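You operate a simulated robot arm through the tools that you are given. There is no shell and no other tool. Be economical: measure what you need, move in short steps, check, and stop when the job is done.

You run a simulated robot arm. Do the job below in one go: nothing can be reset, and whatever is moved stays where it is left.

JOB
Pump B is overfilled: let oil into the black pan till the level is between MIN and MAX.
Fine: set the pan under the oil spout and leave it there; open the oil cap before the cock, and shut both after.

Only the result counts: the job must be done as asked and must still hold three seconds after the hand-in. Knocking over, shifting, dropping, spilling or breaking anything else fails it. A push-on lid holds only when it is set on centred and level and pressed home; a screw cap is set on level and turned clockwise until tight.

ROBOT AND FRAMES
A 6-joint arm with a fingered hand, fixed in place. Base frame: the origin is at the foot of the arm, x ahead of it, y to its left, z up. Lengths are in cm, angles in degrees, forces in N, time in s.
With the tool pointing down near the work surface it reaches from about 10 to 62 cm from the base axis. Its first joint turns from -166.0 to 166.0 degrees. Payload 4 kg.
The TCP is the grasp point between the finger pads, 2.2 cm short of the fingertips. In the tool frame z runs along the fingers and y along their closing line. The gripper opens to 11.2 cm. The gripper's body begins 6 cm behind the TCP. The gripper is a hand of 4 fingers: y runs from the thumb to the fingers, the wrist lies at [0, 0, -21.8] in the tool frame, and closing takes about 1.5 s.
Orientation is that of the tool frame in the base frame, as a unit quaternion [w, x, y, z]. With the fingers straight down and closing along the base's y, the tool's x points along the base's -x, its y along +y and its z along -z.

CONTROLS
- The arm moves only by the tool servo_tool. Its argument "increments" is a list that holds one entry, the list of rows, each a list of 7 numbers: the shift along the base's x, y, z in cm, then the turn, a rotation vector about the base's x, y, z in degrees, then the gripper command, from -1 (shut) to 1 (fully open), values between in proportion. In form: [[[dx, dy, dz, wx, wy, wz, jaw], ...]]. A call has 1 to 10 rows; each row is the pose to reach, as a shift and turn from the pose commanded when the call began. Rows are played at 5 a second. More than 5 cm and 8.6 degrees between two rows, or a gripper value outside its range, and nothing of the call is played. A pose out of reach is approached as far as the arm can. The call stops where the force on the tool passes 50 N (or 10 N more than at its start, if that is more) or the arm is blocked; 0.2 s more then pass. Each finger travels about 4.5 cm/s and halts on what it meets, pressing with about 30 N; the grip force reading is that of the motor and also rises with nothing between the fingers. The clock runs only during rows and for 0.2 s after the last one: add rows that repeat a pose to give the fingers time. It gives the time, the measured TCP pose, the force on the tool (base axes), the opening and the grip force at its end, in the units of the frame above (readings bear some noise), with the torque about the TCP (base axes, N m) and any sound that the robot's microphone picked up, and new pictures: "views" is both (left out), scene, wrist or none.
- Cameras (640 x 400 px; columns grow to the right, rows downward): "scene" is fixed at [39.94, -50.03, 115.93]; the picture's right is [0.01, 1.00, 0.00], its down [0.50, -0.00, -0.87] and it looks along [-0.87, 0.01, -0.50] (base axes); focal length 214 px, centre (320, 200). "wrist" rides on the gripper at [6.9, 0.4, -8.3] in the tool frame; the picture's right is [-0.06, 1.00, 0.00], its down [-0.77, -0.05, -0.64] and it looks along [-0.64, -0.04, 0.77] (tool axes); focal length 243 px, centre (320, 200). There is no depth. A picture from a camera that has moved, and an enlarged one, comes with that camera's place and axes in the base frame and with its lens.
- hand_shape(shape): the hand has 4 fingers and takes this shape, open, in about a second: jaw (thumb against the fingers, like two jaws); tri (thumb and two fingers); tip (a fingertip pinch); poke (one finger out to press); point (the index stretched); flat (the hand flat); cup (the hand cupped); fist (a fist). The gripper value then closes the fingers along that shape, each until it touches; the sizes above hold for jaw. It gives what a move gives, with no picture.
- enlarge(camera, box): a new picture of the part [left, top, right, bottom] of that camera's present view, enlarged. No time passes.
- close_job(): hands the job in; it is judged then, once.

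Work in short steps. Places have to be worked out from the pictures, the camera data and where the tool is seen: move nearer, look again, correct. Check each grasp and each placing, and mend what went wrong. You have 120 turns and 200 pictures in all, those below and enlarged ones among them. Open the gripper and draw the arm clear of the work before you hand the job in, unless the task says otherwise; then end with one line.

The tools are called after ">>>" by a JSON object that holds its "api" and its "payload". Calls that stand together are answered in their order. servo_tool: Moves the arm, as the interface text tells. Its arguments: {"type":"object","properties":{"increments":{"type":"array","items":{"type":"array","items":{"type":"array","items":{"type":"number"}}}},"views":{"type":"string","enum":["both","scene","wrist","none"]}},"required":["increments"]} The other tools are called the same way: hand_shape (shape) gives the hand a shape; enlarge (camera, box) takes an enlarged picture of a part of a camera's view; close_job () hands the job in.

At the start:

```text
clock: 0.0
position: [33.0, 27.53, 111.49]
tcp_rot: [0.0, 0.0, 1.0, 0.0]
force: [0.0, -0.1, -0.1]
ft_torque: [-0.01, 0.0, 0.01]
width: 11.2
finger_force: 0.1
shape: jaw
```

scene: 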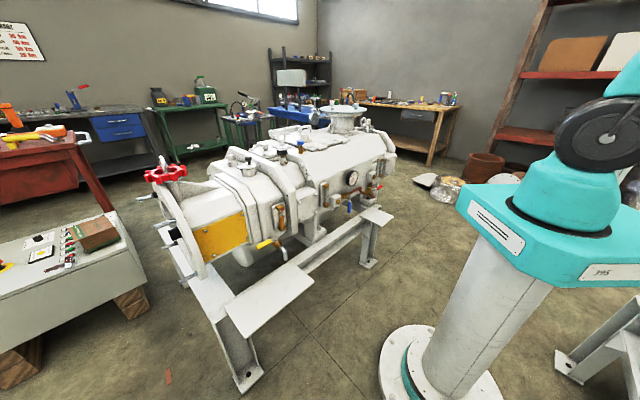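
wrist: 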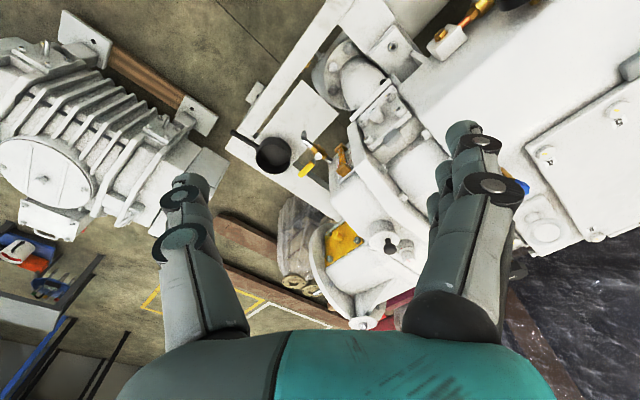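

I start by looking closely at the two views to identify the pumps, spouts, cocks, gauge and pan.

>>> {"api": "enlarge", "payload": {"camera": "scene", "box": [140, 130, 300, 290]}}

>>> {"api": "enlarge", "payload": {"camera": "scene", "box": [260, 90, 420, 250]}}

>>> {"api": "enlarge", "payload": {"camera": "wrist", "box": [220, 60, 420, 260]}}

```text
2.50 times, centred on (220, 210) of scene
camera zoom: at [39.94, -50.03, 115.93], right [0.01, 1.0, 0.0], down [0.5, 0.0, -0.87], along [-0.87, 0.01, -0.5], focal length 536 px, centre (570, 175)
```

zoom: 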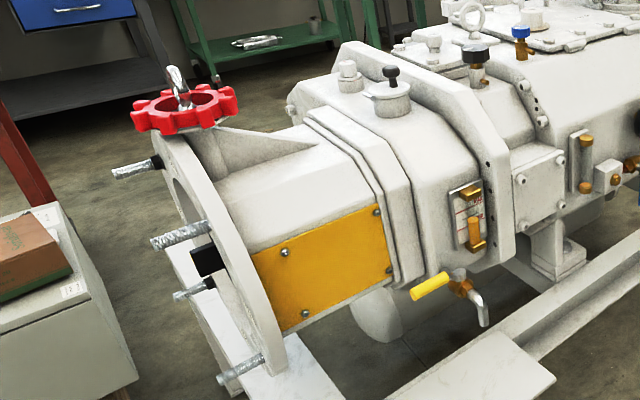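

```text
2.50 times, centred on (340, 170) of scene
camera zoom: at [39.94, -50.03, 115.93], right [0.01, 1.0, 0.0], down [0.5, 0.0, -0.87], along [-0.87, 0.01, -0.5], focal length 536 px, centre (270, 275)
```

zoom: 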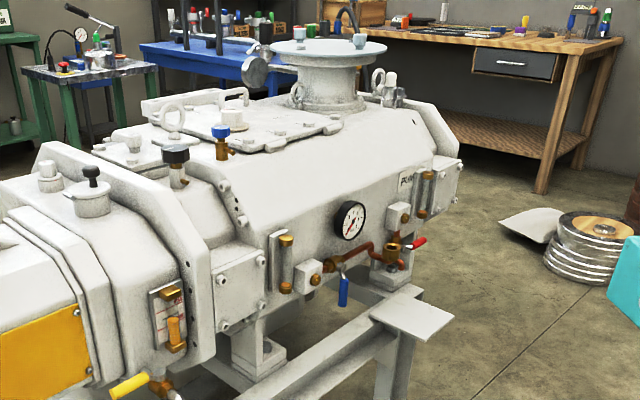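

```text
2.00 times, centred on (320, 160) of wrist
camera zoom: at [26.01, 28.1, 119.9], right [0.06, 1.0, 0.0], down [0.77, -0.05, 0.64], along [0.64, -0.04, -0.77], focal length 485 px, centre (320, 280)
```

zoom: 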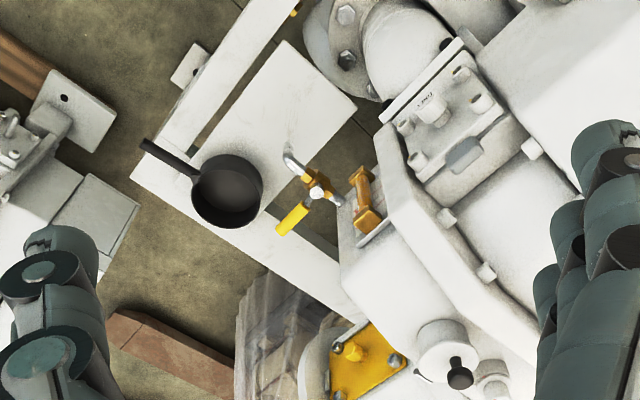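

The wrist camera sees a second pump with a black pan; I look for labels and at details.

>>> {"api": "enlarge", "payload": {"camera": "wrist", "box": [290, 80, 410, 180]}}

>>> {"api": "enlarge", "payload": {"camera": "wrist", "box": [400, 0, 640, 150]}}

>>> {"api": "enlarge", "payload": {"camera": "scene", "box": [320, 150, 380, 210]}}

```text
4.00 times, centred on (350, 130) of wrist
camera zoom: at [26.01, 28.1, 119.9], right [0.06, 1.0, 0.0], down [0.77, -0.05, 0.64], along [0.64, -0.04, -0.77], focal length 970 px, centre (200, 480)
```

zoom: 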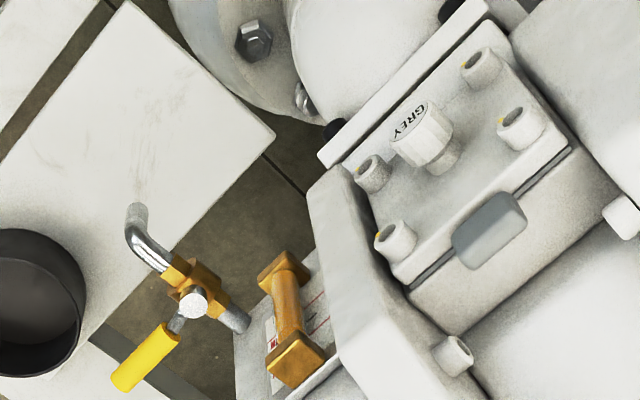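

```text
2.67 times, centred on (520, 75) of wrist
camera zoom: at [26.01, 28.1, 119.9], right [0.06, 1.0, 0.0], down [0.77, -0.05, 0.64], along [0.64, -0.04, -0.77], focal length 647 px, centre (-213, 533)
```

zoom: 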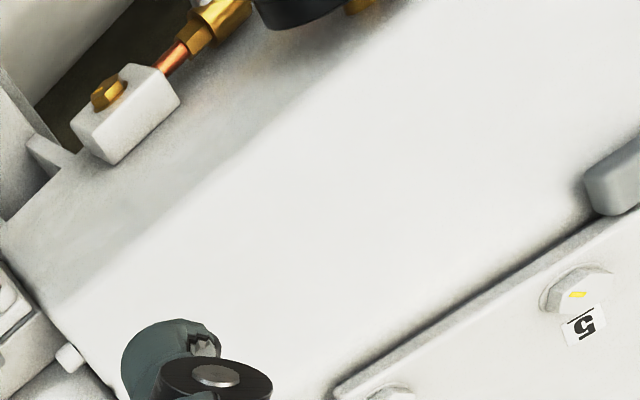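

```text
6.67 times, centred on (350, 180) of scene
camera zoom: at [39.94, -50.03, 115.93], right [0.01, 1.0, 0.0], down [0.5, 0.0, -0.87], along [-0.87, 0.01, -0.5], focal length 1430 px, centre (120, 333)
```

zoom: 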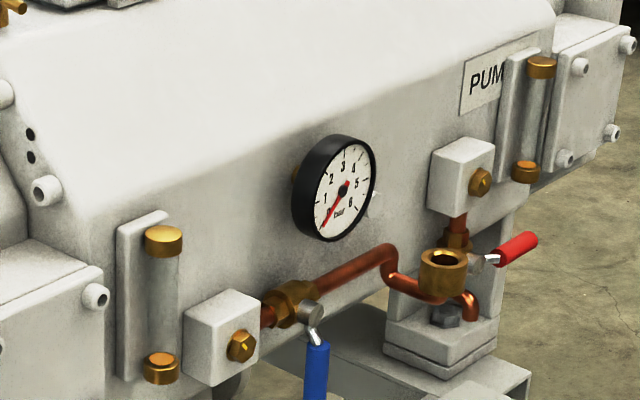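

The wrist picture is upside down (image down is world up); pump 2 stretches to the left (+y). I turn the hand about z to look towards +y for its name plate.

>>> {"api": "servo_tool", "payload": {"increments": [[[0, 0, 0, 0, 0, 8, 1], [0, 0, 0, 0, 0, 16, 1], [0, 0, 0, 0, 0, 24, 1], [0, 0, 0, 0, 0, 32, 1], [0, 0, 0, 0, 0, 40, 1], [0, 0, 0, 0, 0, 48, 1], [0, 0, 0, 0, 0, 56, 1], [0, 0, 0, 0, 0, 56, 1]]], "views": "both"}}

```text
clock: 1.8
position: [32.84, 27.67, 111.49]
tcp_rot: [0.001, -0.47, 0.883, 0.0]
force: [-0.4, 0.0, -0.2]
ft_torque: [-0.02, 0.01, 0.0]
width: 11.18
finger_force: 0.0
shape: jaw
camera wrist: at [28.69, 22.17, 119.91], right [-0.79, 0.61, 0.0], down [0.47, 0.61, 0.64], along [0.39, 0.51, -0.77], focal length 243 px, centre (320, 200)
```

scene: 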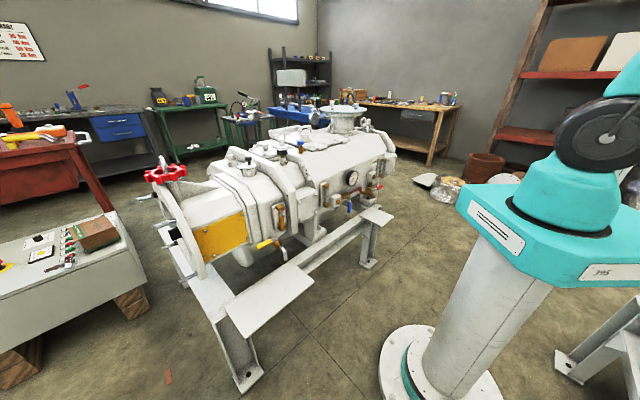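
wrist: 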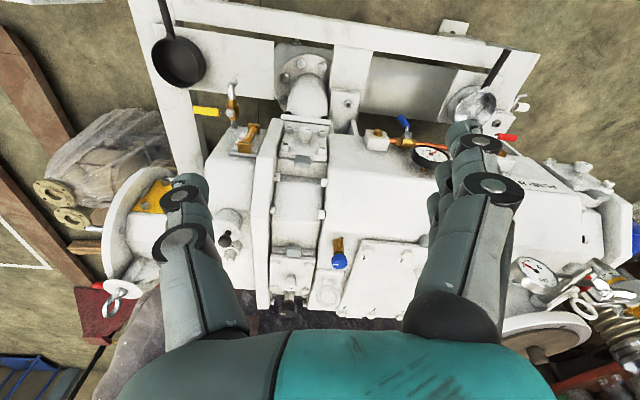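

The pump now lies across the picture; I enlarge the name plate and the parts.

>>> {"api": "enlarge", "payload": {"camera": "wrist", "box": [400, 60, 560, 220]}}

>>> {"api": "enlarge", "payload": {"camera": "wrist", "box": [130, 10, 330, 170]}}

>>> {"api": "enlarge", "payload": {"camera": "wrist", "box": [190, 170, 360, 310]}}

```text
2.50 times, centred on (480, 140) of wrist
camera zoom: at [28.69, 22.17, 119.91], right [-0.79, 0.61, 0.0], down [0.47, 0.61, 0.64], along [0.39, 0.51, -0.77], focal length 606 px, centre (-80, 350)
```

zoom: 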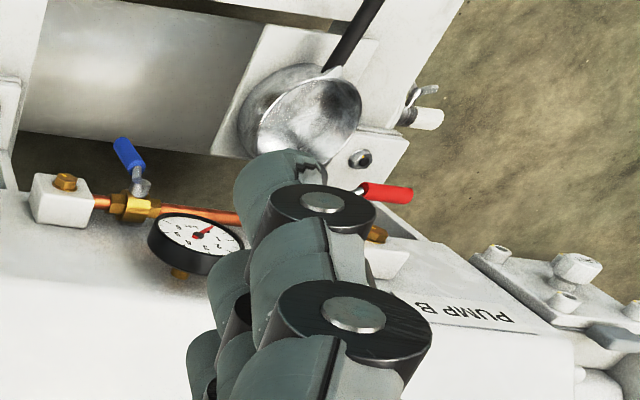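

```text
2.50 times, centred on (230, 90) of wrist
camera zoom: at [28.69, 22.17, 119.91], right [-0.79, 0.61, 0.0], down [0.47, 0.61, 0.64], along [0.39, 0.51, -0.77], focal length 606 px, centre (545, 475)
```

zoom: 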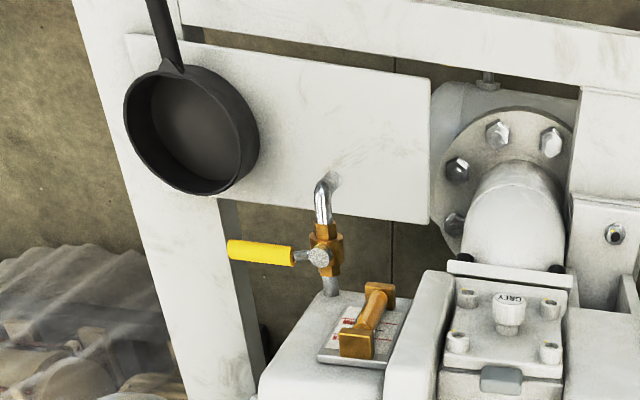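

```text
2.86 times, centred on (275, 240) of wrist
camera zoom: at [28.69, 22.17, 119.91], right [-0.79, 0.61, 0.0], down [0.47, 0.61, 0.64], along [0.39, 0.51, -0.77], focal length 693 px, centre (449, 86)
```

zoom: 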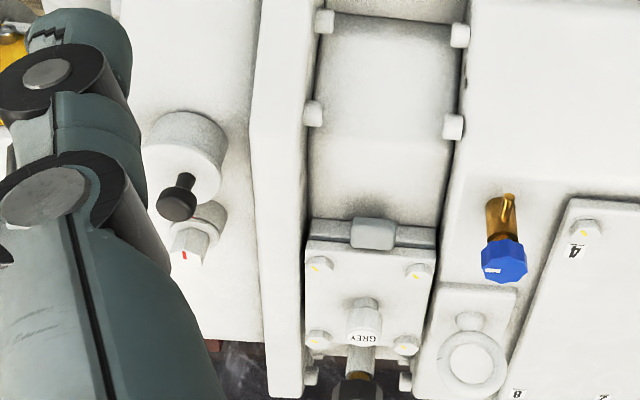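

Pump B confirmed (the one ahead of the arm), with the black pan on its plate, the yellow cock with spout, and a gauge glass. I move nearer to measure pan, spout and glass.

>>> {"api": "servo_tool", "payload": {"increments": [[[1.5, -2.5, -3, 0, 0, 0, 1], [3, -5, -6, 0, 0, 0, 1], [4.5, -7.5, -9, 0, 0, 0, 1], [6, -10, -12, 0, 0, 0, 1], [7.5, -12.5, -15, 0, 0, 0, 1], [9, -15, -18, 0, 0, 0, 1], [10.5, -17.5, -21, 0, 0, 0, 1], [12, -20, -24, 0, 0, 0, 1], [12, -20, -24, 0, 0, 0, 1]]], "views": "wrist"}}

```text
clock: 3.8
position: [44.97, 7.51, 87.53]
tcp_rot: [0.0, -0.469, 0.883, 0.0]
force: [-0.5, 0.5, -0.6]
ft_torque: [0.03, 0.0, 0.04]
width: 11.22
finger_force: 0.0
shape: jaw
camera wrist: at [40.74, 2.08, 95.89], right [-0.79, 0.61, 0.0], down [0.47, 0.61, 0.64], along [0.39, 0.51, -0.77], focal length 243 px, centre (320, 200)
```

wrist: 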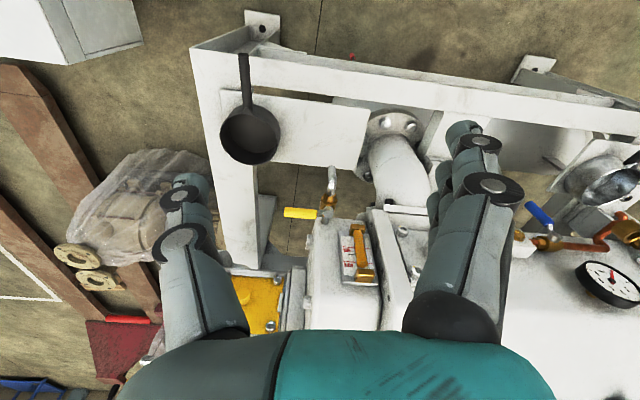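

I enlarge the pan, spout and gauge glass.

>>> {"api": "enlarge", "payload": {"camera": "wrist", "box": [200, 40, 400, 200]}}

>>> {"api": "enlarge", "payload": {"camera": "wrist", "box": [270, 160, 420, 290]}}

```text
2.50 times, centred on (300, 120) of wrist
camera zoom: at [40.74, 2.08, 95.89], right [-0.79, 0.61, 0.0], down [0.47, 0.61, 0.64], along [0.39, 0.51, -0.77], focal length 606 px, centre (370, 400)
```

zoom: 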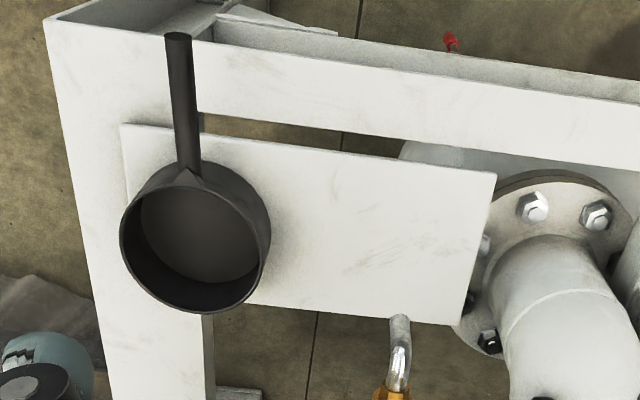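

```text
3.08 times, centred on (345, 225) of wrist
camera zoom: at [40.74, 2.08, 95.89], right [-0.79, 0.61, 0.0], down [0.47, 0.61, 0.64], along [0.39, 0.51, -0.77], focal length 746 px, centre (243, 123)
```

zoom: 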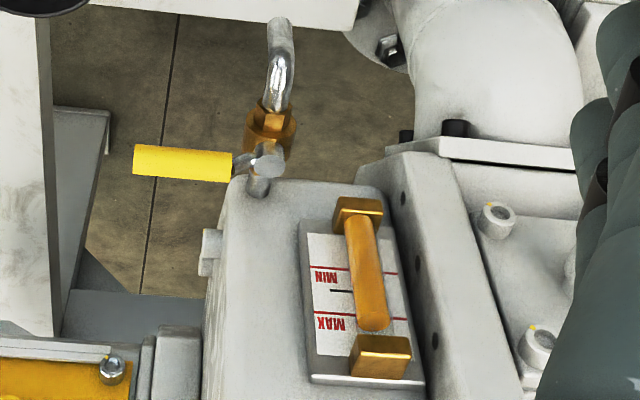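

Estimates: spout tip ≈ (53.3, 22.1, 58.6), pan centre ≈ (64.1, 10.4), rim z ≈ 51, handle running outward (-0.70,-0.71) to about (55, 0). I hover above the handle to check.

>>> {"api": "servo_tool", "payload": {"increments": [[[2, -1, -4, 0, 0, -1, 1], [4, -2, -8, 0, 0, -2, 1], [6, -3, -12, 0, 0, -3, 1], [8, -4, -16, 0, 0, -4, 1], [9.8, -5, -20, 0, 0, -5.5, 1], [11.5, -5.7, -23.5, 0, 0, -7, 1], [11.5, -5.7, -23.5, 0, 0, -7, 1]]], "views": "wrist"}}

```text
clock: 5.4
position: [56.61, 1.85, 64.02]
tcp_rot: [0.0, -0.415, 0.91, -0.001]
force: [-0.2, 0.6, -0.7]
ft_torque: [-0.01, 0.02, -0.01]
width: 11.2
finger_force: 0.1
shape: jaw
camera wrist: at [51.75, -3.06, 72.36], right [-0.71, 0.7, 0.0], down [0.54, 0.55, 0.64], along [0.45, 0.46, -0.77], focal length 243 px, centre (320, 200)
```

wrist: 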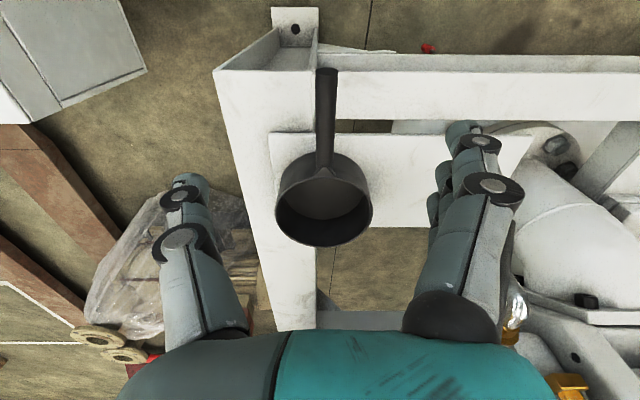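

The handle lies lined up under the hand; tip ≈ (54.3, 0.3, 52.4). I descend with the handle between the fingers, force watched.

>>> {"api": "servo_tool", "payload": {"increments": [[[0.1, 0.4, -4, 0, 0, 0, 1], [0.2, 0.7, -8, 0, 0, 0, 1], [0.25, 1.0, -11, 0, 0, 0, 1], [0.25, 1.0, -12.3, 0, 0, 0, 1], [0.25, 1.0, -12.3, 0, 0, 0, 1]]], "views": "wrist"}}

```text
clock: 6.6
position: [56.6, 2.99, 51.76]
tcp_rot: [0.0, -0.415, 0.91, 0.0]
force: [-0.5, 0.5, -0.3]
ft_torque: [-0.03, 0.0, -0.03]
width: 11.2
finger_force: 0.0
shape: jaw
camera wrist: at [51.72, -1.94, 60.07], right [-0.71, 0.7, 0.0], down [0.54, 0.55, 0.64], along [0.45, 0.46, -0.77], focal length 243 px, centre (320, 200)
```

wrist: 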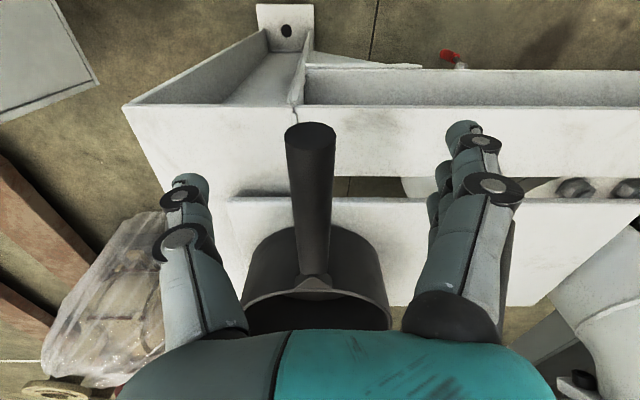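

The handle is 0.35 cm off centre; I shift and close on it.

>>> {"api": "servo_tool", "payload": {"increments": [[[0.25, -0.25, 0, 0, 0, 0, 1], [0.25, -0.25, 0, 0, 0, 0, 0.5], [0.25, -0.25, 0, 0, 0, 0, 0], [0.25, -0.25, 0, 0, 0, 0, -0.5], [0.25, -0.25, 0, 0, 0, 0, -1], [0.25, -0.25, 0, 0, 0, 0, -1], [0.25, -0.25, 0, 0, 0, 0, -1], [0.25, -0.25, 0, 0, 0, 0, -1], [0.25, -0.25, 0, 0, 0, 0, -1]]], "views": "wrist"}}

```text
clock: 8.6
position: [56.82, 2.65, 51.7]
tcp_rot: [-0.001, -0.415, 0.91, 0.001]
force: [-0.7, 0.4, 0.0]
ft_torque: [-0.03, 0.06, -0.02]
width: 0.01
finger_force: 29.8
shape: jaw
camera wrist: at [51.99, -2.19, 60.07], right [-0.71, 0.7, 0.0], down [0.54, 0.55, 0.64], along [0.45, 0.46, -0.77], focal length 243 px, centre (320, 200)
```

wrist: 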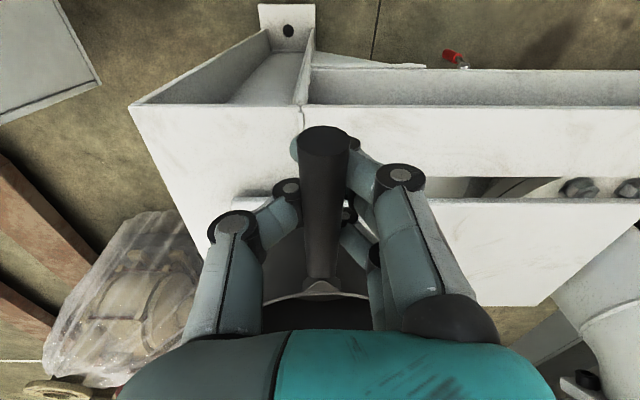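

The opening reads 0: the fingers closed beneath the handle, so it rises higher (tip z ≈ 54). I open, rise 1.5 cm and close again.

>>> {"api": "servo_tool", "payload": {"increments": [[[0, 0, 0, 0, 0, 0, 0], [0, 0, 0, 0, 0, 0, 0.6], [0, 0, 0, 0, 0, 0, 0.6], [0, 0, 0, 0, 0, 0, 0.6], [0, 0, 0, 0, 0, 0, 0.6], [0, 0, 0, 0, 0, 0, 0.6], [0, 0, 0.8, 0, 0, 0, 0.6], [0, 0, 1.5, 0, 0, 0, 0.6], [0, 0, 1.5, 0, 0, 0, 0.6]]], "views": "wrist"}}

>>> {"api": "servo_tool", "payload": {"increments": [[[0, 0, 0, 0, 0, 0, 0.3], [0, 0, 0, 0, 0, 0, 0], [0, 0, 0, 0, 0, 0, -0.5], [0, 0, 0, 0, 0, 0, -1], [0, 0, 0, 0, 0, 0, -1], [0, 0, 0, 0, 0, 0, -1], [0, 0, 0, 0, 0, 0, -1], [0, 0, 0, 0, 0, 0, -1]]], "views": "wrist"}}

```text
clock: 10.6
position: [56.86, 2.72, 53.22]
tcp_rot: [-0.001, -0.414, 0.91, 0.0]
force: [-0.3, -0.5, 0.0]
ft_torque: [0.01, -0.01, -0.01]
width: 8.95
finger_force: 0.1
shape: jaw
camera wrist: at [52.02, -2.19, 61.6], right [-0.71, 0.7, 0.0], down [0.54, 0.55, 0.64], along [0.45, 0.46, -0.77], focal length 243 px, centre (320, 200)
```

wrist: 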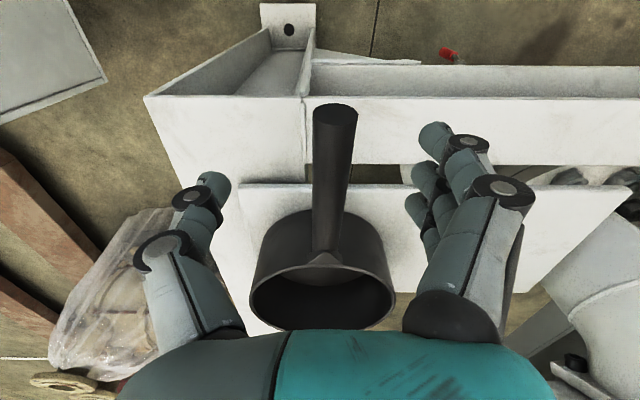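

```text
clock: 12.4
position: [56.83, 2.78, 53.36]
tcp_rot: [0.001, -0.415, 0.91, 0.0]
force: [0.0, 1.1, 0.1]
ft_torque: [0.04, 0.0, 0.01]
width: 0.86
finger_force: 29.5
shape: jaw
camera wrist: at [52.01, -2.18, 61.59], right [-0.71, 0.7, 0.0], down [0.54, 0.55, 0.64], along [0.45, 0.46, -0.77], focal length 243 px, centre (320, 200)
```

wrist: 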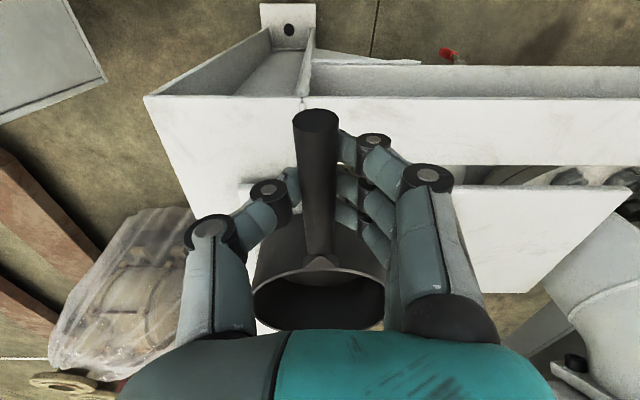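

Width 0.86 says the fingers hold only the lower part of the handle; I open, rise 0.8 and regrip.

>>> {"api": "servo_tool", "payload": {"increments": [[[0, 0, 0, 0, 0, 0, -0.3], [0, 0, 0, 0, 0, 0, 0.2], [0, 0, 0, 0, 0, 0, 0.2], [0, 0, 0.4, 0, 0, 0, 0.2], [0, 0, 0.9, 0, 0, 0, 0.2], [0, 0, 0.9, 0, 0, 0, -0.4], [0, 0, 0.9, 0, 0, 0, -1], [0, 0, 0.9, 0, 0, 0, -1], [0, 0, 0.9, 0, 0, 0, -1], [0, 0, 0.9, 0, 0, 0, -1]]], "views": "wrist"}}

```text
clock: 14.6
position: [57.0, 2.68, 54.15]
tcp_rot: [0.0, -0.415, 0.91, 0.0]
force: [-0.8, -0.5, 1.8]
ft_torque: [0.02, -0.03, 0.04]
width: 0.92
finger_force: 29.9
shape: jaw
camera wrist: at [52.06, -2.18, 62.54], right [-0.71, 0.7, 0.0], down [0.54, 0.55, 0.64], along [0.45, 0.46, -0.77], focal length 243 px, centre (320, 200)
```

wrist: 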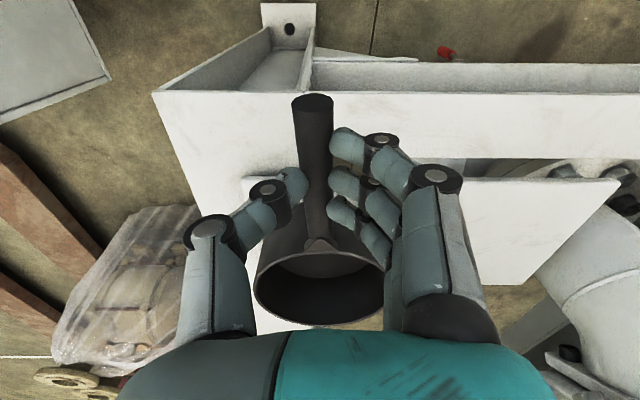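

The fingers now lie along the handle's sides with width 0.92. I lift 1 cm to test the hold.

>>> {"api": "servo_tool", "payload": {"increments": [[[0, 0, 0.5, 0, 0, 0, -1], [0, 0, 1.0, 0, 0, 0, -1], [0, 0, 1.0, 0, 0, 0, -1]]], "views": "wrist"}}

```text
clock: 15.4
position: [57.01, 2.68, 55.27]
tcp_rot: [0.001, -0.415, 0.91, 0.0]
force: [-0.3, 0.5, -1.9]
ft_torque: [-0.03, 0.06, -0.03]
width: 0.92
finger_force: 30.1
shape: jaw
camera wrist: at [52.07, -2.25, 63.52], right [-0.71, 0.7, 0.0], down [0.54, 0.55, 0.64], along [0.45, 0.46, -0.77], focal length 243 px, centre (320, 200)
```

wrist: 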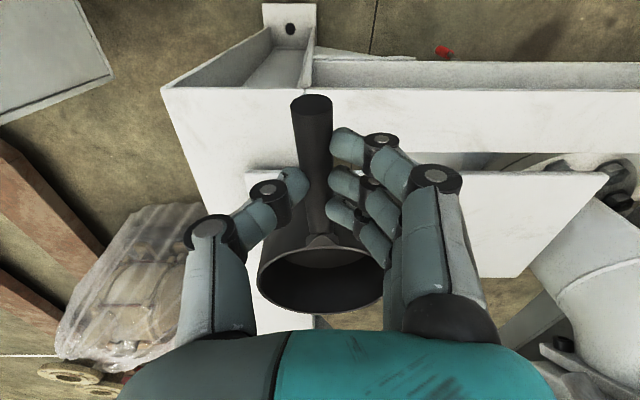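

The pan is held (about 2 N load). Spout ≈ (53.3, 22.1); I carry the pan sideways 16 cm to bring its centre under it, then look.

>>> {"api": "servo_tool", "payload": {"increments": [[[-1.5, 1.5, 0.3, 0, 0, 0, -1], [-3.5, 3.5, 0.3, 0, 0, 0, -1], [-5.5, 5.5, 0.3, 0, 0, 0, -1], [-7.5, 7.5, 0.3, 0, 0, 0, -1], [-9.5, 9.5, 0.3, 0, 0, 0, -1], [-11, 11, 0.3, 0, 0, 0, -1], [-11, 11, 0.3, 0, 0, 0, -1]]], "views": "wrist"}}

```text
clock: 17.0
position: [45.85, 13.77, 55.54]
tcp_rot: [-0.001, -0.415, 0.91, 0.001]
force: [0.4, -1.0, -0.6]
ft_torque: [-0.03, 0.06, 0.01]
width: 0.88
finger_force: 30.5
shape: jaw
camera wrist: at [41.03, 8.86, 63.93], right [-0.71, 0.7, 0.0], down [0.54, 0.55, 0.64], along [0.45, 0.46, -0.77], focal length 243 px, centre (320, 200)
```

wrist: 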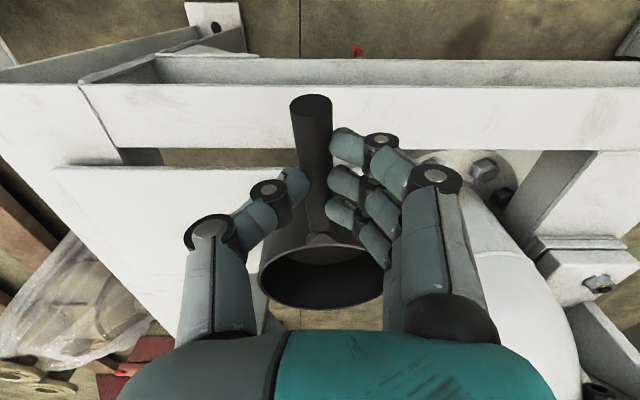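

The plate spans ±7 cm around the spout's plumb point, so the pan fits. I lower it.

>>> {"api": "servo_tool", "payload": {"increments": [[[0, 0, -0.5, 0, 0, 0, -1], [0, 0, -0.9, 0, 0, 0, -1], [0, 0, -1.2, 0, 0, 0, -1], [0, 0, -1.2, 0, 0, 0, -1]]], "views": "wrist"}}

```text
clock: 18.0
position: [45.88, 13.81, 54.28]
tcp_rot: [0.0, -0.415, 0.91, 0.0]
force: [-0.9, 0.4, 5.1]
ft_torque: [0.18, -0.07, 0.07]
width: 0.9
finger_force: 29.4
shape: jaw
camera wrist: at [41.03, 8.8, 62.66], right [-0.71, 0.7, 0.0], down [0.54, 0.55, 0.64], along [0.45, 0.46, -0.77], focal length 243 px, centre (320, 200)
```

wrist: 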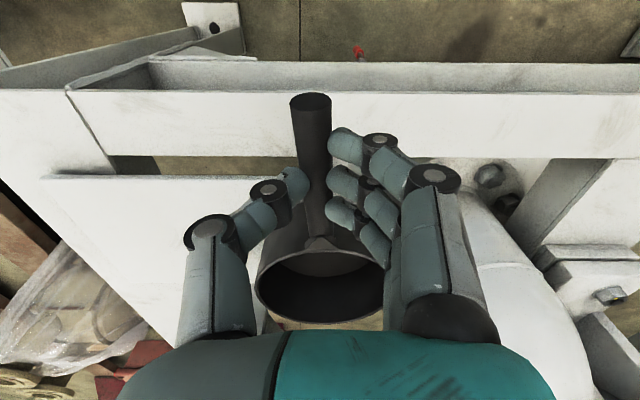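

Contact felt (5 N), same height as before. I release and rise, then look.

>>> {"api": "servo_tool", "payload": {"increments": [[[0, 0, 0, 0, 0, 0, -0.5], [0, 0, 0, 0, 0, 0, 0.2], [0, 0, 0, 0, 0, 0, 0.5], [0, 0, 0, 0, 0, 0, 0.5], [0, 0, 0, 0, 0, 0, 0.5], [0, 0, 3, 0, 0, 0, 0.5], [-1.5, -1.5, 7, 0, 0, 0, 0.5], [-3, -3, 11, 0, 0, 0, 0.5], [-4.5, -4.5, 15, 0, 0, 0, 0.5], [-4.5, -4.5, 15, 0, 0, 0, 0.5]]], "views": "wrist"}}

```text
clock: 20.2
position: [41.45, 9.25, 69.37]
tcp_rot: [-0.001, -0.415, 0.91, 0.0]
force: [-0.7, 0.0, 0.6]
ft_torque: [0.04, 0.0, -0.01]
width: 8.38
finger_force: 0.1
shape: jaw
camera wrist: at [36.57, 4.25, 77.75], right [-0.71, 0.7, 0.0], down [0.54, 0.55, 0.64], along [0.45, 0.46, -0.77], focal length 243 px, centre (320, 200)
```

wrist: 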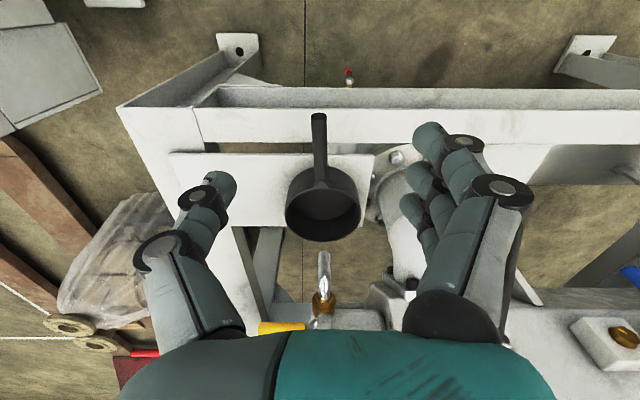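

The pan centre is within 0.6 cm of the spout's plumb line and sits level. Now I rise to look at the caps on top of the gear case.

>>> {"api": "servo_tool", "payload": {"increments": [[[0, 0, 5, 0, 0, 0, 0.5], [0, 0, 10, 0, 0, 0, 0.5], [0, 1, 14.5, 0, 0, 0, 0.5], [1, 4, 18, 0, 0, 0, 0.5], [2, 7, 21.5, 0, 0, 0, 0.5], [3, 10, 25, 0, 0, 0, 0.5], [4, 13, 28, 0, 0, 0, 0.5], [4.5, 14.75, 30.6, 0, 0, 0, 0.5], [4.5, 14.75, 30.6, 0, 0, 0, 0.5]]], "views": "both"}}

>>> {"api": "enlarge", "payload": {"camera": "wrist", "box": [240, 180, 400, 330]}}

```text
clock: 22.2
position: [45.94, 23.96, 99.96]
tcp_rot: [0.0, -0.414, 0.91, 0.0]
force: [-0.4, 0.7, 0.0]
ft_torque: [0.03, -0.02, 0.0]
width: 8.38
finger_force: 0.0
shape: jaw
camera wrist: at [41.06, 19.06, 108.25], right [-0.71, 0.7, 0.0], down [0.54, 0.55, 0.64], along [0.45, 0.46, -0.77], focal length 243 px, centre (320, 200)
```

scene: 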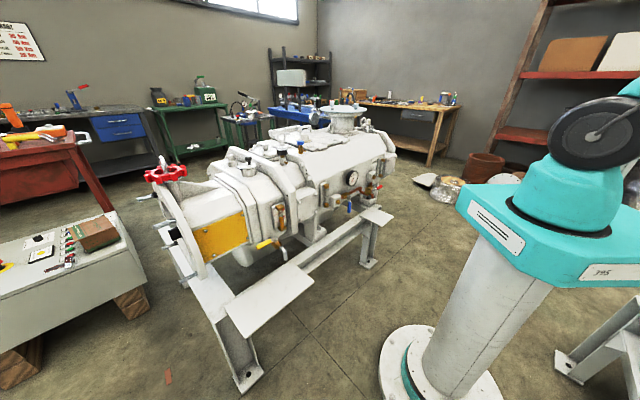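
wrist: 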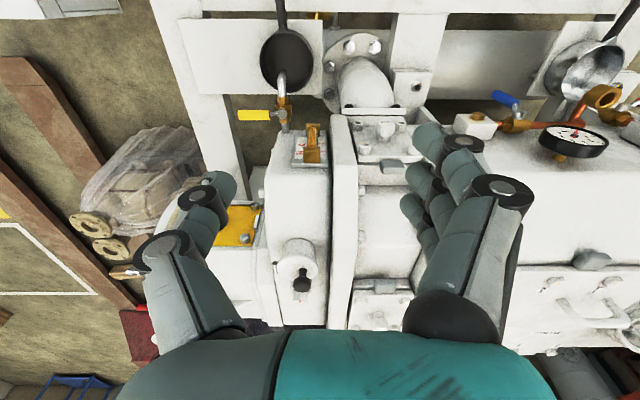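

```text
2.67 times, centred on (320, 255) of wrist
camera zoom: at [41.06, 19.06, 108.25], right [-0.71, 0.7, 0.0], down [0.54, 0.55, 0.64], along [0.45, 0.46, -0.77], focal length 647 px, centre (320, 53)
```

zoom: 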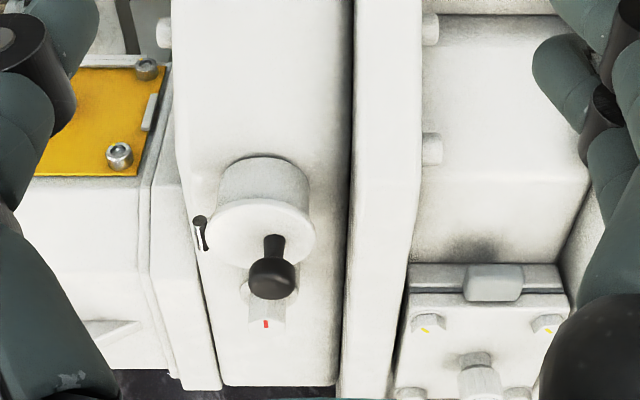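

The neck with the black-knobbed lid on the gear case should be the oil cap. I look at the twin on pump A from the side and enlarge mine further.

>>> {"api": "enlarge", "payload": {"camera": "scene", "box": [215, 135, 305, 205]}}

>>> {"api": "enlarge", "payload": {"camera": "wrist", "box": [270, 225, 340, 300]}}

>>> {"api": "enlarge", "payload": {"camera": "scene", "box": [0, 10, 60, 70]}}

```text
5.71 times, centred on (260, 170) of scene
camera zoom: at [39.94, -50.03, 115.93], right [0.01, 1.0, 0.0], down [0.5, 0.0, -0.87], along [-0.87, 0.01, -0.5], focal length 1226 px, centre (663, 371)
```

zoom: 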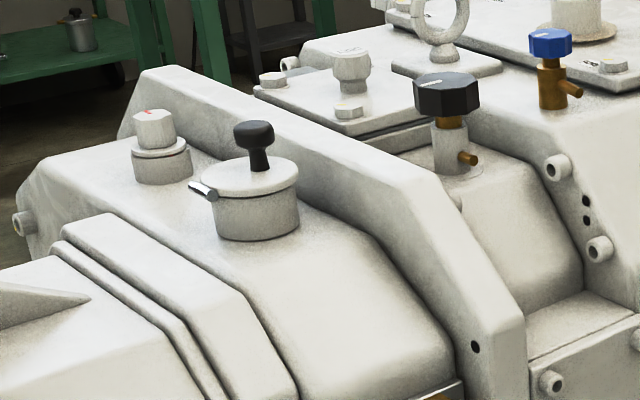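

```text
5.33 times, centred on (305, 262) of wrist
camera zoom: at [41.06, 19.06, 108.25], right [-0.71, 0.7, 0.0], down [0.54, 0.55, 0.64], along [0.45, 0.46, -0.77], focal length 1294 px, centre (400, -133)
```

zoom: 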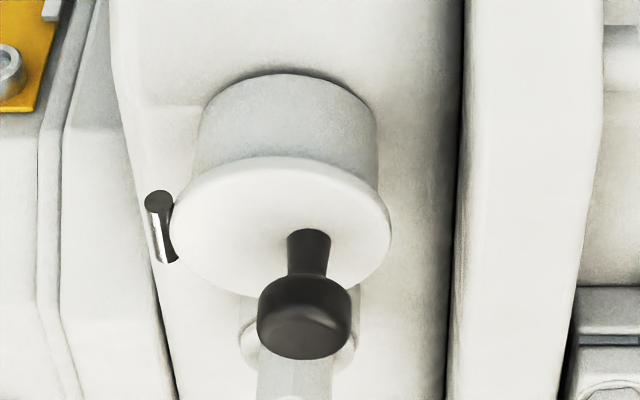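

```text
6.67 times, centred on (30, 40) of scene
camera zoom: at [39.94, -50.03, 115.93], right [0.01, 1.0, 0.0], down [0.5, 0.0, -0.87], along [-0.87, 0.01, -0.5], focal length 1430 px, centre (2253, 1267)
```

zoom: 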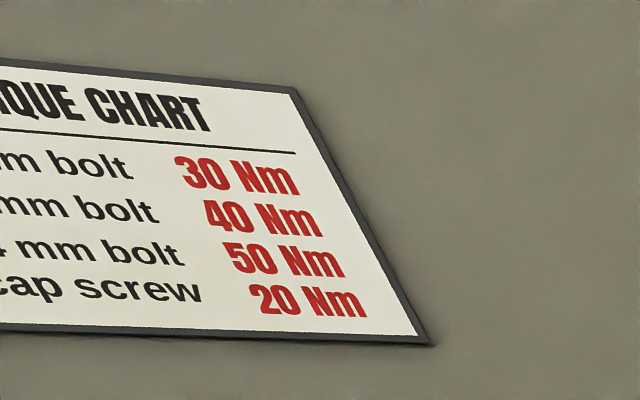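

The oil cap is a hinged lid: pin on the drive-end side (+a = (0.71,-0.70)), knob at ≈ (64.2, 39.2, 90.2). I tilt the tool 40° outward and approach to about 10 cm before the knob.

>>> {"api": "servo_tool", "payload": {"increments": [[[1, 0.5, 2, 5.7, -5.6, 0, 0.5], [3, 2, 2, 11.4, -11.2, 0, 0.3], [6, 4.5, 1, 17, -16.8, 0, 0], [9, 7, 0, 22.7, -22.4, 0, 0], [11.5, 9, -1, 28.4, -28, 0, 0], [13.7, 10.6, -2, 28.4, -28, 0, 0], [13.7, 10.6, -2, 28.4, -28, 0, 0]]], "views": "both"}}

```text
clock: 23.8
position: [59.62, 34.85, 97.95]
tcp_rot: [0.318, -0.39, 0.856, 0.121]
force: [-0.5, 0.1, 0.3]
ft_torque: [-0.01, 0.01, 0.0]
width: 5.67
finger_force: 0.0
shape: jaw
camera wrist: at [52.18, 27.25, 99.85], right [-0.71, 0.7, 0.0], down [0.12, 0.12, 0.98], along [0.69, 0.7, -0.18], focal length 243 px, centre (320, 200)
```

scene: 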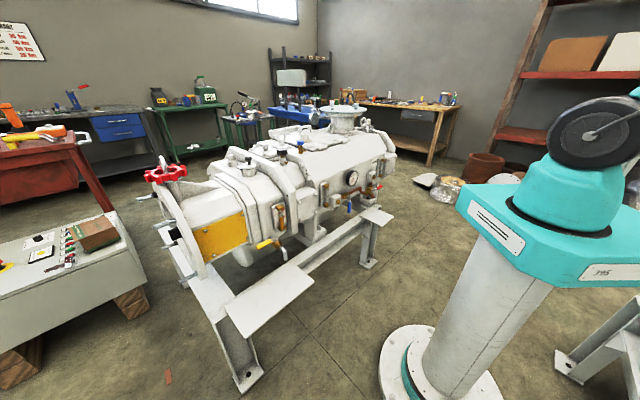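
wrist: 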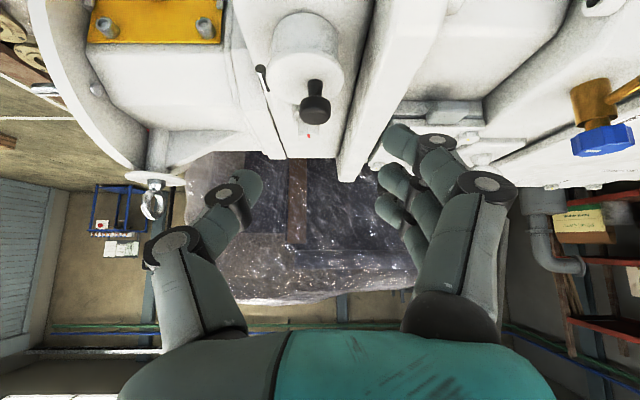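

Arm reached it. I enlarge the lid.

>>> {"api": "enlarge", "payload": {"camera": "wrist", "box": [240, 10, 400, 180]}}

```text
2.35 times, centred on (320, 95) of wrist
camera zoom: at [52.18, 27.25, 99.85], right [-0.71, 0.7, 0.0], down [0.12, 0.12, 0.98], along [0.69, 0.7, -0.18], focal length 571 px, centre (320, 447)
```

zoom: 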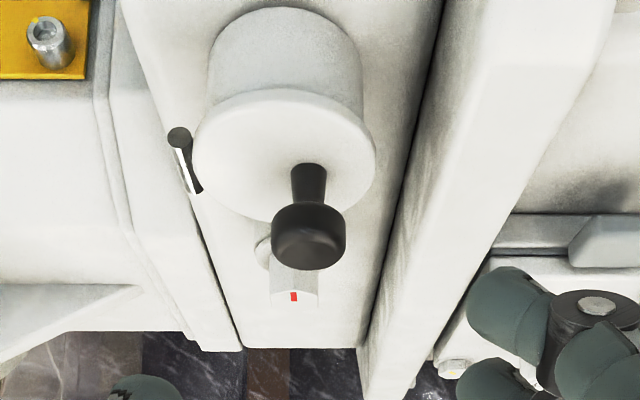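

The knob is at ≈ (64.1, 39.0, 90.0); pin about 4.4 cm toward +a. I use thumb and fingers as a loose fork around the knob, tips just above the lid.

>>> {"api": "servo_tool", "payload": {"increments": [[[0.3, 0.05, 0, 0, 0, 0, -0.2], [0.3, 0.05, 0, 0, 0, 0, -0.2], [1.5, 1.2, -2, 0, 0, 0, -0.2], [3, 2.7, -4.2, 0, 0, 0, -0.2], [4.4, 4.1, -6.4, 0, 0, 0, -0.2], [4.4, 4.1, -6.4, 0, 0, 0, -0.2]]], "views": "wrist"}}

>>> {"api": "enlarge", "payload": {"camera": "wrist", "box": [220, 60, 420, 260]}}

```text
clock: 25.2
position: [64.13, 38.7, 91.53]
tcp_rot: [0.319, -0.39, 0.855, 0.121]
force: [-0.6, -1.0, -0.1]
ft_torque: [-0.02, 0.02, 0.02]
width: 4.57
finger_force: 0.1
shape: jaw
camera wrist: at [56.66, 31.18, 93.43], right [-0.71, 0.7, 0.0], down [0.12, 0.13, 0.98], along [0.69, 0.7, -0.18], focal length 243 px, centre (320, 200)
```

wrist: 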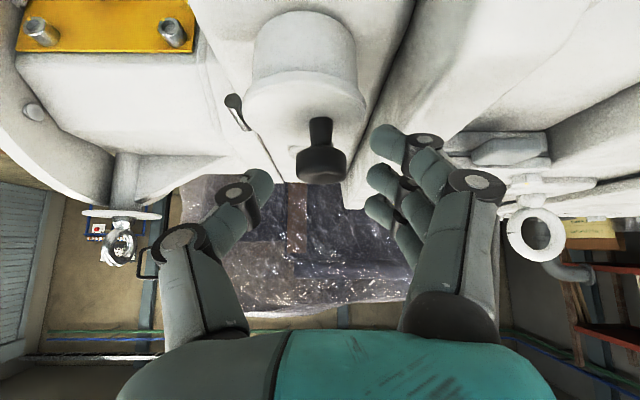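

```text
2.00 times, centred on (320, 160) of wrist
camera zoom: at [56.66, 31.18, 93.43], right [-0.71, 0.7, 0.0], down [0.12, 0.13, 0.98], along [0.69, 0.7, -0.18], focal length 485 px, centre (320, 280)
```

zoom: 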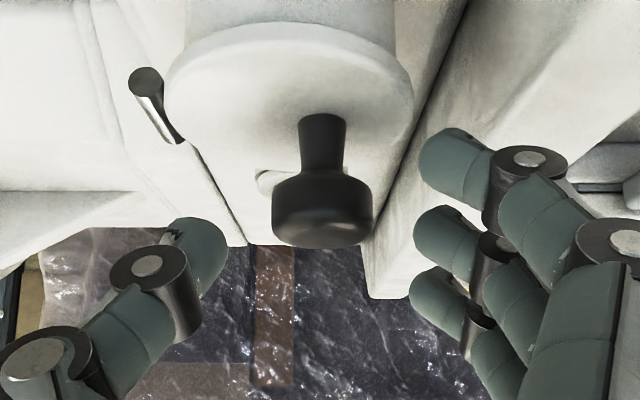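

The knob lies between thumb and fingers. I lower 0.5 cm and push toward the pin side along an arc with the fingers.

>>> {"api": "servo_tool", "payload": {"increments": [[[0, 0, -0.5, 0, 0, 0, -0.2], [0.64, -0.63, -0.5, 0, 0, 0, -0.2], [1.14, -1.12, -0.2, 0, 0, 0, -0.2], [1.49, -1.47, 0.4, 0, 0, 0, -0.2], [1.95, -1.9, 0.8, 0, 0, 0, -0.2], [2.35, -2.3, 1.2, 0, 0, 0, -0.2]]], "views": "wrist"}}

>>> {"api": "enlarge", "payload": {"camera": "wrist", "box": [220, 60, 420, 260]}}

```text
clock: 26.6
position: [66.27, 36.34, 92.71]
tcp_rot: [0.318, -0.39, 0.855, 0.122]
force: [-4.1, 2.6, 3.6]
ft_torque: [0.19, 0.14, 0.08]
width: 4.77
finger_force: 0.1
shape: jaw
camera wrist: at [58.9, 28.8, 94.73], right [-0.71, 0.7, 0.0], down [0.12, 0.12, 0.98], along [0.69, 0.7, -0.18], focal length 243 px, centre (320, 200)
```

wrist: 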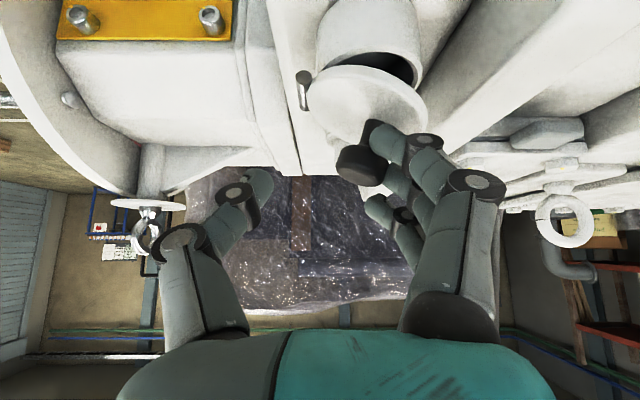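

```text
2.00 times, centred on (320, 160) of wrist
camera zoom: at [58.9, 28.8, 94.73], right [-0.71, 0.7, 0.0], down [0.12, 0.12, 0.98], along [0.69, 0.7, -0.18], focal length 485 px, centre (320, 280)
```

zoom: 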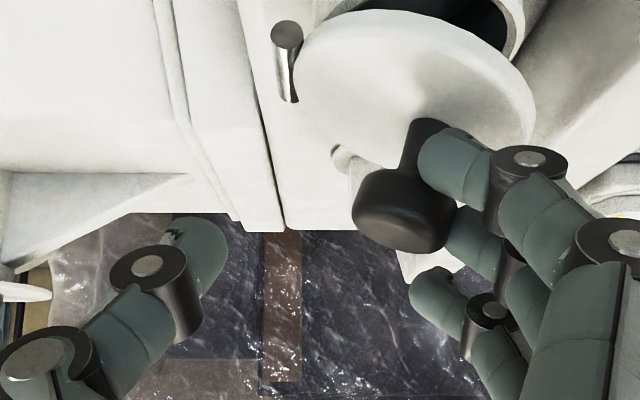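

The lid is hinging open. I continue the arc.

>>> {"api": "servo_tool", "payload": {"increments": [[[0.5, -0.5, 0.3, 0, 0, 0, -0.2], [1.0, -0.98, 0.6, 0, 0, 0, -0.2], [1.5, -1.47, 0.8, 0, 0, 0, -0.2], [2.0, -1.97, 1.0, 0, 0, 0, -0.2], [2.5, -2.45, 1.0, 0, 0, 0, -0.2], [3.0, -2.95, 1.0, 0, 0, 0, -0.2]]], "views": "wrist"}}

```text
clock: 28.0
position: [69.29, 33.39, 93.79]
tcp_rot: [0.321, -0.389, 0.855, 0.122]
force: [-1.0, 1.9, 11.7]
ft_torque: [0.43, 0.31, 0.02]
width: 4.76
finger_force: 0.1
shape: jaw
camera wrist: at [61.88, 25.82, 95.74], right [-0.71, 0.7, 0.0], down [0.12, 0.12, 0.98], along [0.69, 0.7, -0.17], focal length 243 px, centre (320, 200)
```

wrist: 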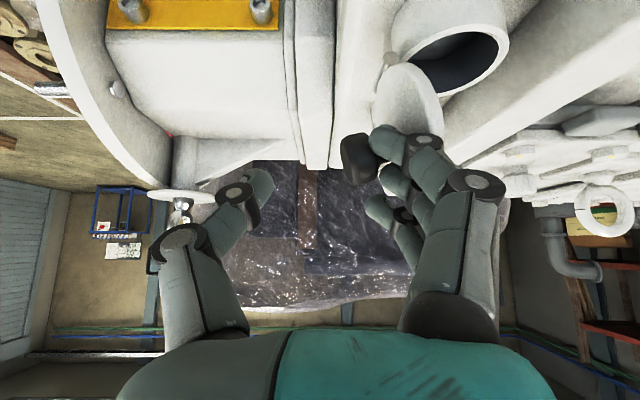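

Nearly vertical now. I push on, rising a little to relieve the 12 N.

>>> {"api": "servo_tool", "payload": {"increments": [[[0.4, -0.4, 0.5, 0, 0, 0, -0.2], [0.9, -0.9, 0.7, 0, 0, 0, -0.2], [1.4, -1.4, 0.7, 0, 0, 0, -0.2], [1.9, -1.9, 0.6, 0, 0, 0, -0.2], [2.4, -2.4, 0.5, 0, 0, 0, -0.2]]], "views": "wrist"}}

```text
clock: 29.2
position: [71.7, 30.9, 94.13]
tcp_rot: [0.319, -0.39, 0.856, 0.121]
force: [0.0, -0.3, -0.2]
ft_torque: [0.0, 0.0, 0.01]
width: 4.57
finger_force: 0.1
shape: jaw
camera wrist: at [64.27, 23.35, 96.08], right [-0.71, 0.7, 0.0], down [0.13, 0.13, 0.98], along [0.69, 0.7, -0.18], focal length 243 px, centre (320, 200)
```

wrist: 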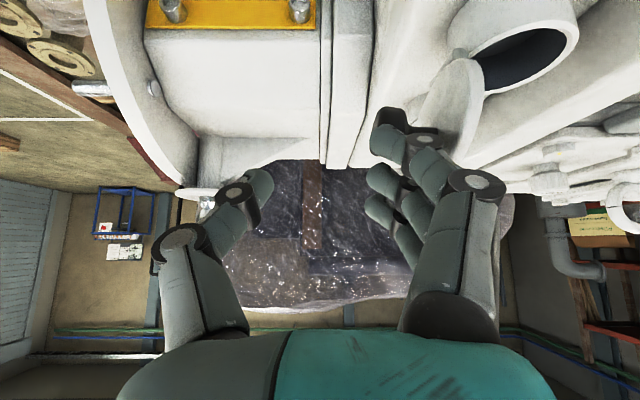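

The load is gone; the lid looks open past vertical. I draw the hand back along its axis and check it stays.

>>> {"api": "servo_tool", "payload": {"increments": [[[-0.5, -0.5, 1.5, 0, 0, 0, -0.2], [-1.6, -1.6, 4, 0, 0, 0, -0.2], [-3, -3, 7, 0, 0, 0, -0.2], [-4.5, -4.5, 10, 0, 0, 0, -0.2], [-7, -6, 10, 0, 0, 0, -0.2], [-7, -6, 10, 0, 0, 0, -0.2]]], "views": "wrist"}}

>>> {"api": "enlarge", "payload": {"camera": "wrist", "box": [260, 0, 460, 200]}}

```text
clock: 30.6
position: [64.57, 25.2, 104.04]
tcp_rot: [0.319, -0.389, 0.856, 0.122]
force: [0.0, 1.1, -0.2]
ft_torque: [0.01, 0.01, -0.01]
width: 4.55
finger_force: 0.1
shape: jaw
camera wrist: at [57.25, 17.57, 106.11], right [-0.71, 0.7, 0.0], down [0.12, 0.13, 0.98], along [0.69, 0.7, -0.18], focal length 243 px, centre (320, 200)
```

wrist: 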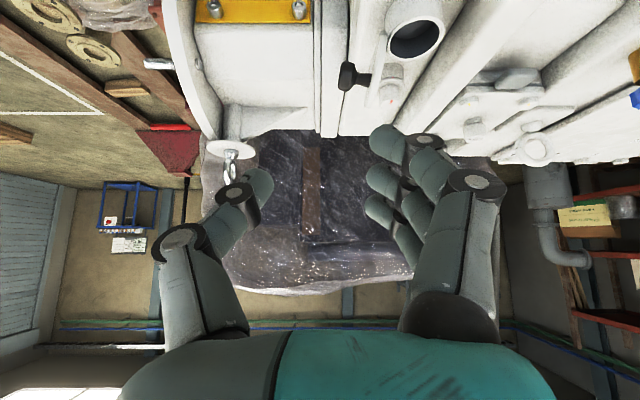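

```text
2.00 times, centred on (360, 100) of wrist
camera zoom: at [57.25, 17.57, 106.11], right [-0.71, 0.7, 0.0], down [0.12, 0.13, 0.98], along [0.69, 0.7, -0.18], focal length 485 px, centre (240, 400)
```

zoom: 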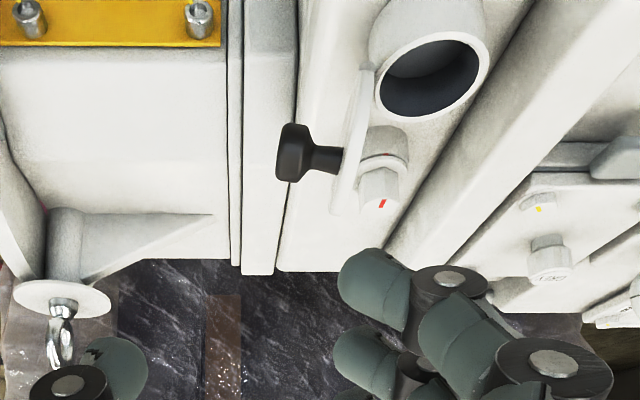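

The lid stands open by itself. Next the cock: I go down outside the pump with less tilt to measure it.

>>> {"api": "servo_tool", "payload": {"increments": [[[-3, -3, 0, 0, 0, 0, 0], [-6, -5, -1, 0, 0, 0, 0], [-9, -7, -4, -4.7, 4.7, 0, 0], [-11, -9, -8, -9.5, 9.3, 0, 0], [-12.5, -9.5, -12.5, -14.2, 14, 0, 0], [-12.5, -9.5, -17, -14.2, 14, 0, 0], [-12.5, -9.5, -21, -14.2, 14, 0, 0], [-12.5, -9.5, -25, -14.2, 14, 0, 0], [-12.5, -9.5, -25, -14.2, 14, 0, 0]]], "views": "wrist"}}

>>> {"api": "enlarge", "payload": {"camera": "wrist", "box": [220, 80, 420, 280]}}

```text
clock: 32.6
position: [52.58, 15.55, 79.23]
tcp_rot: [0.161, -0.408, 0.897, 0.062]
force: [-0.9, -0.3, -0.5]
ft_torque: [0.02, 0.0, -0.02]
width: 5.52
finger_force: 0.1
shape: jaw
camera wrist: at [45.99, 8.93, 84.7], right [-0.71, 0.7, 0.0], down [0.35, 0.36, 0.87], along [0.61, 0.62, -0.5], focal length 243 px, centre (320, 200)
```

wrist: 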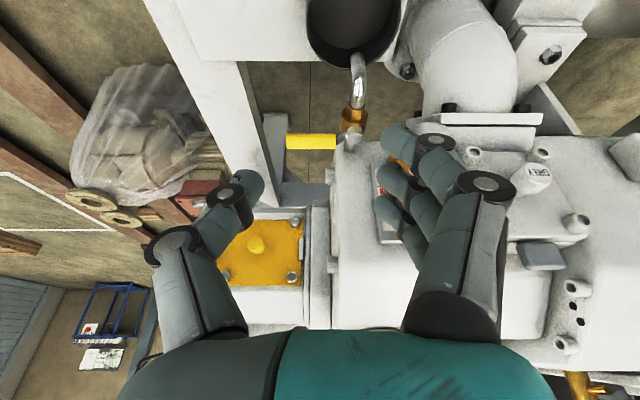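

```text
2.00 times, centred on (320, 180) of wrist
camera zoom: at [45.99, 8.93, 84.7], right [-0.71, 0.7, 0.0], down [0.35, 0.36, 0.87], along [0.61, 0.62, -0.5], focal length 485 px, centre (320, 240)
```

zoom: 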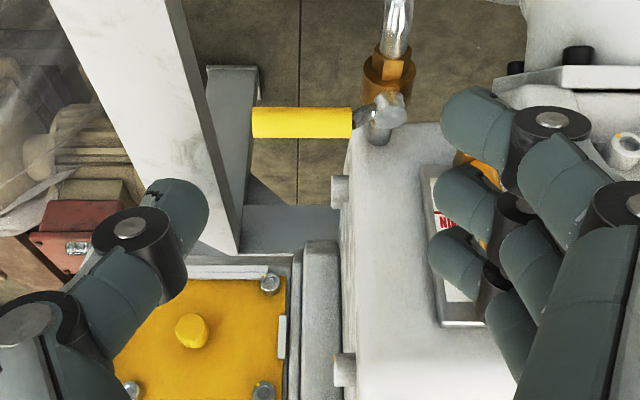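

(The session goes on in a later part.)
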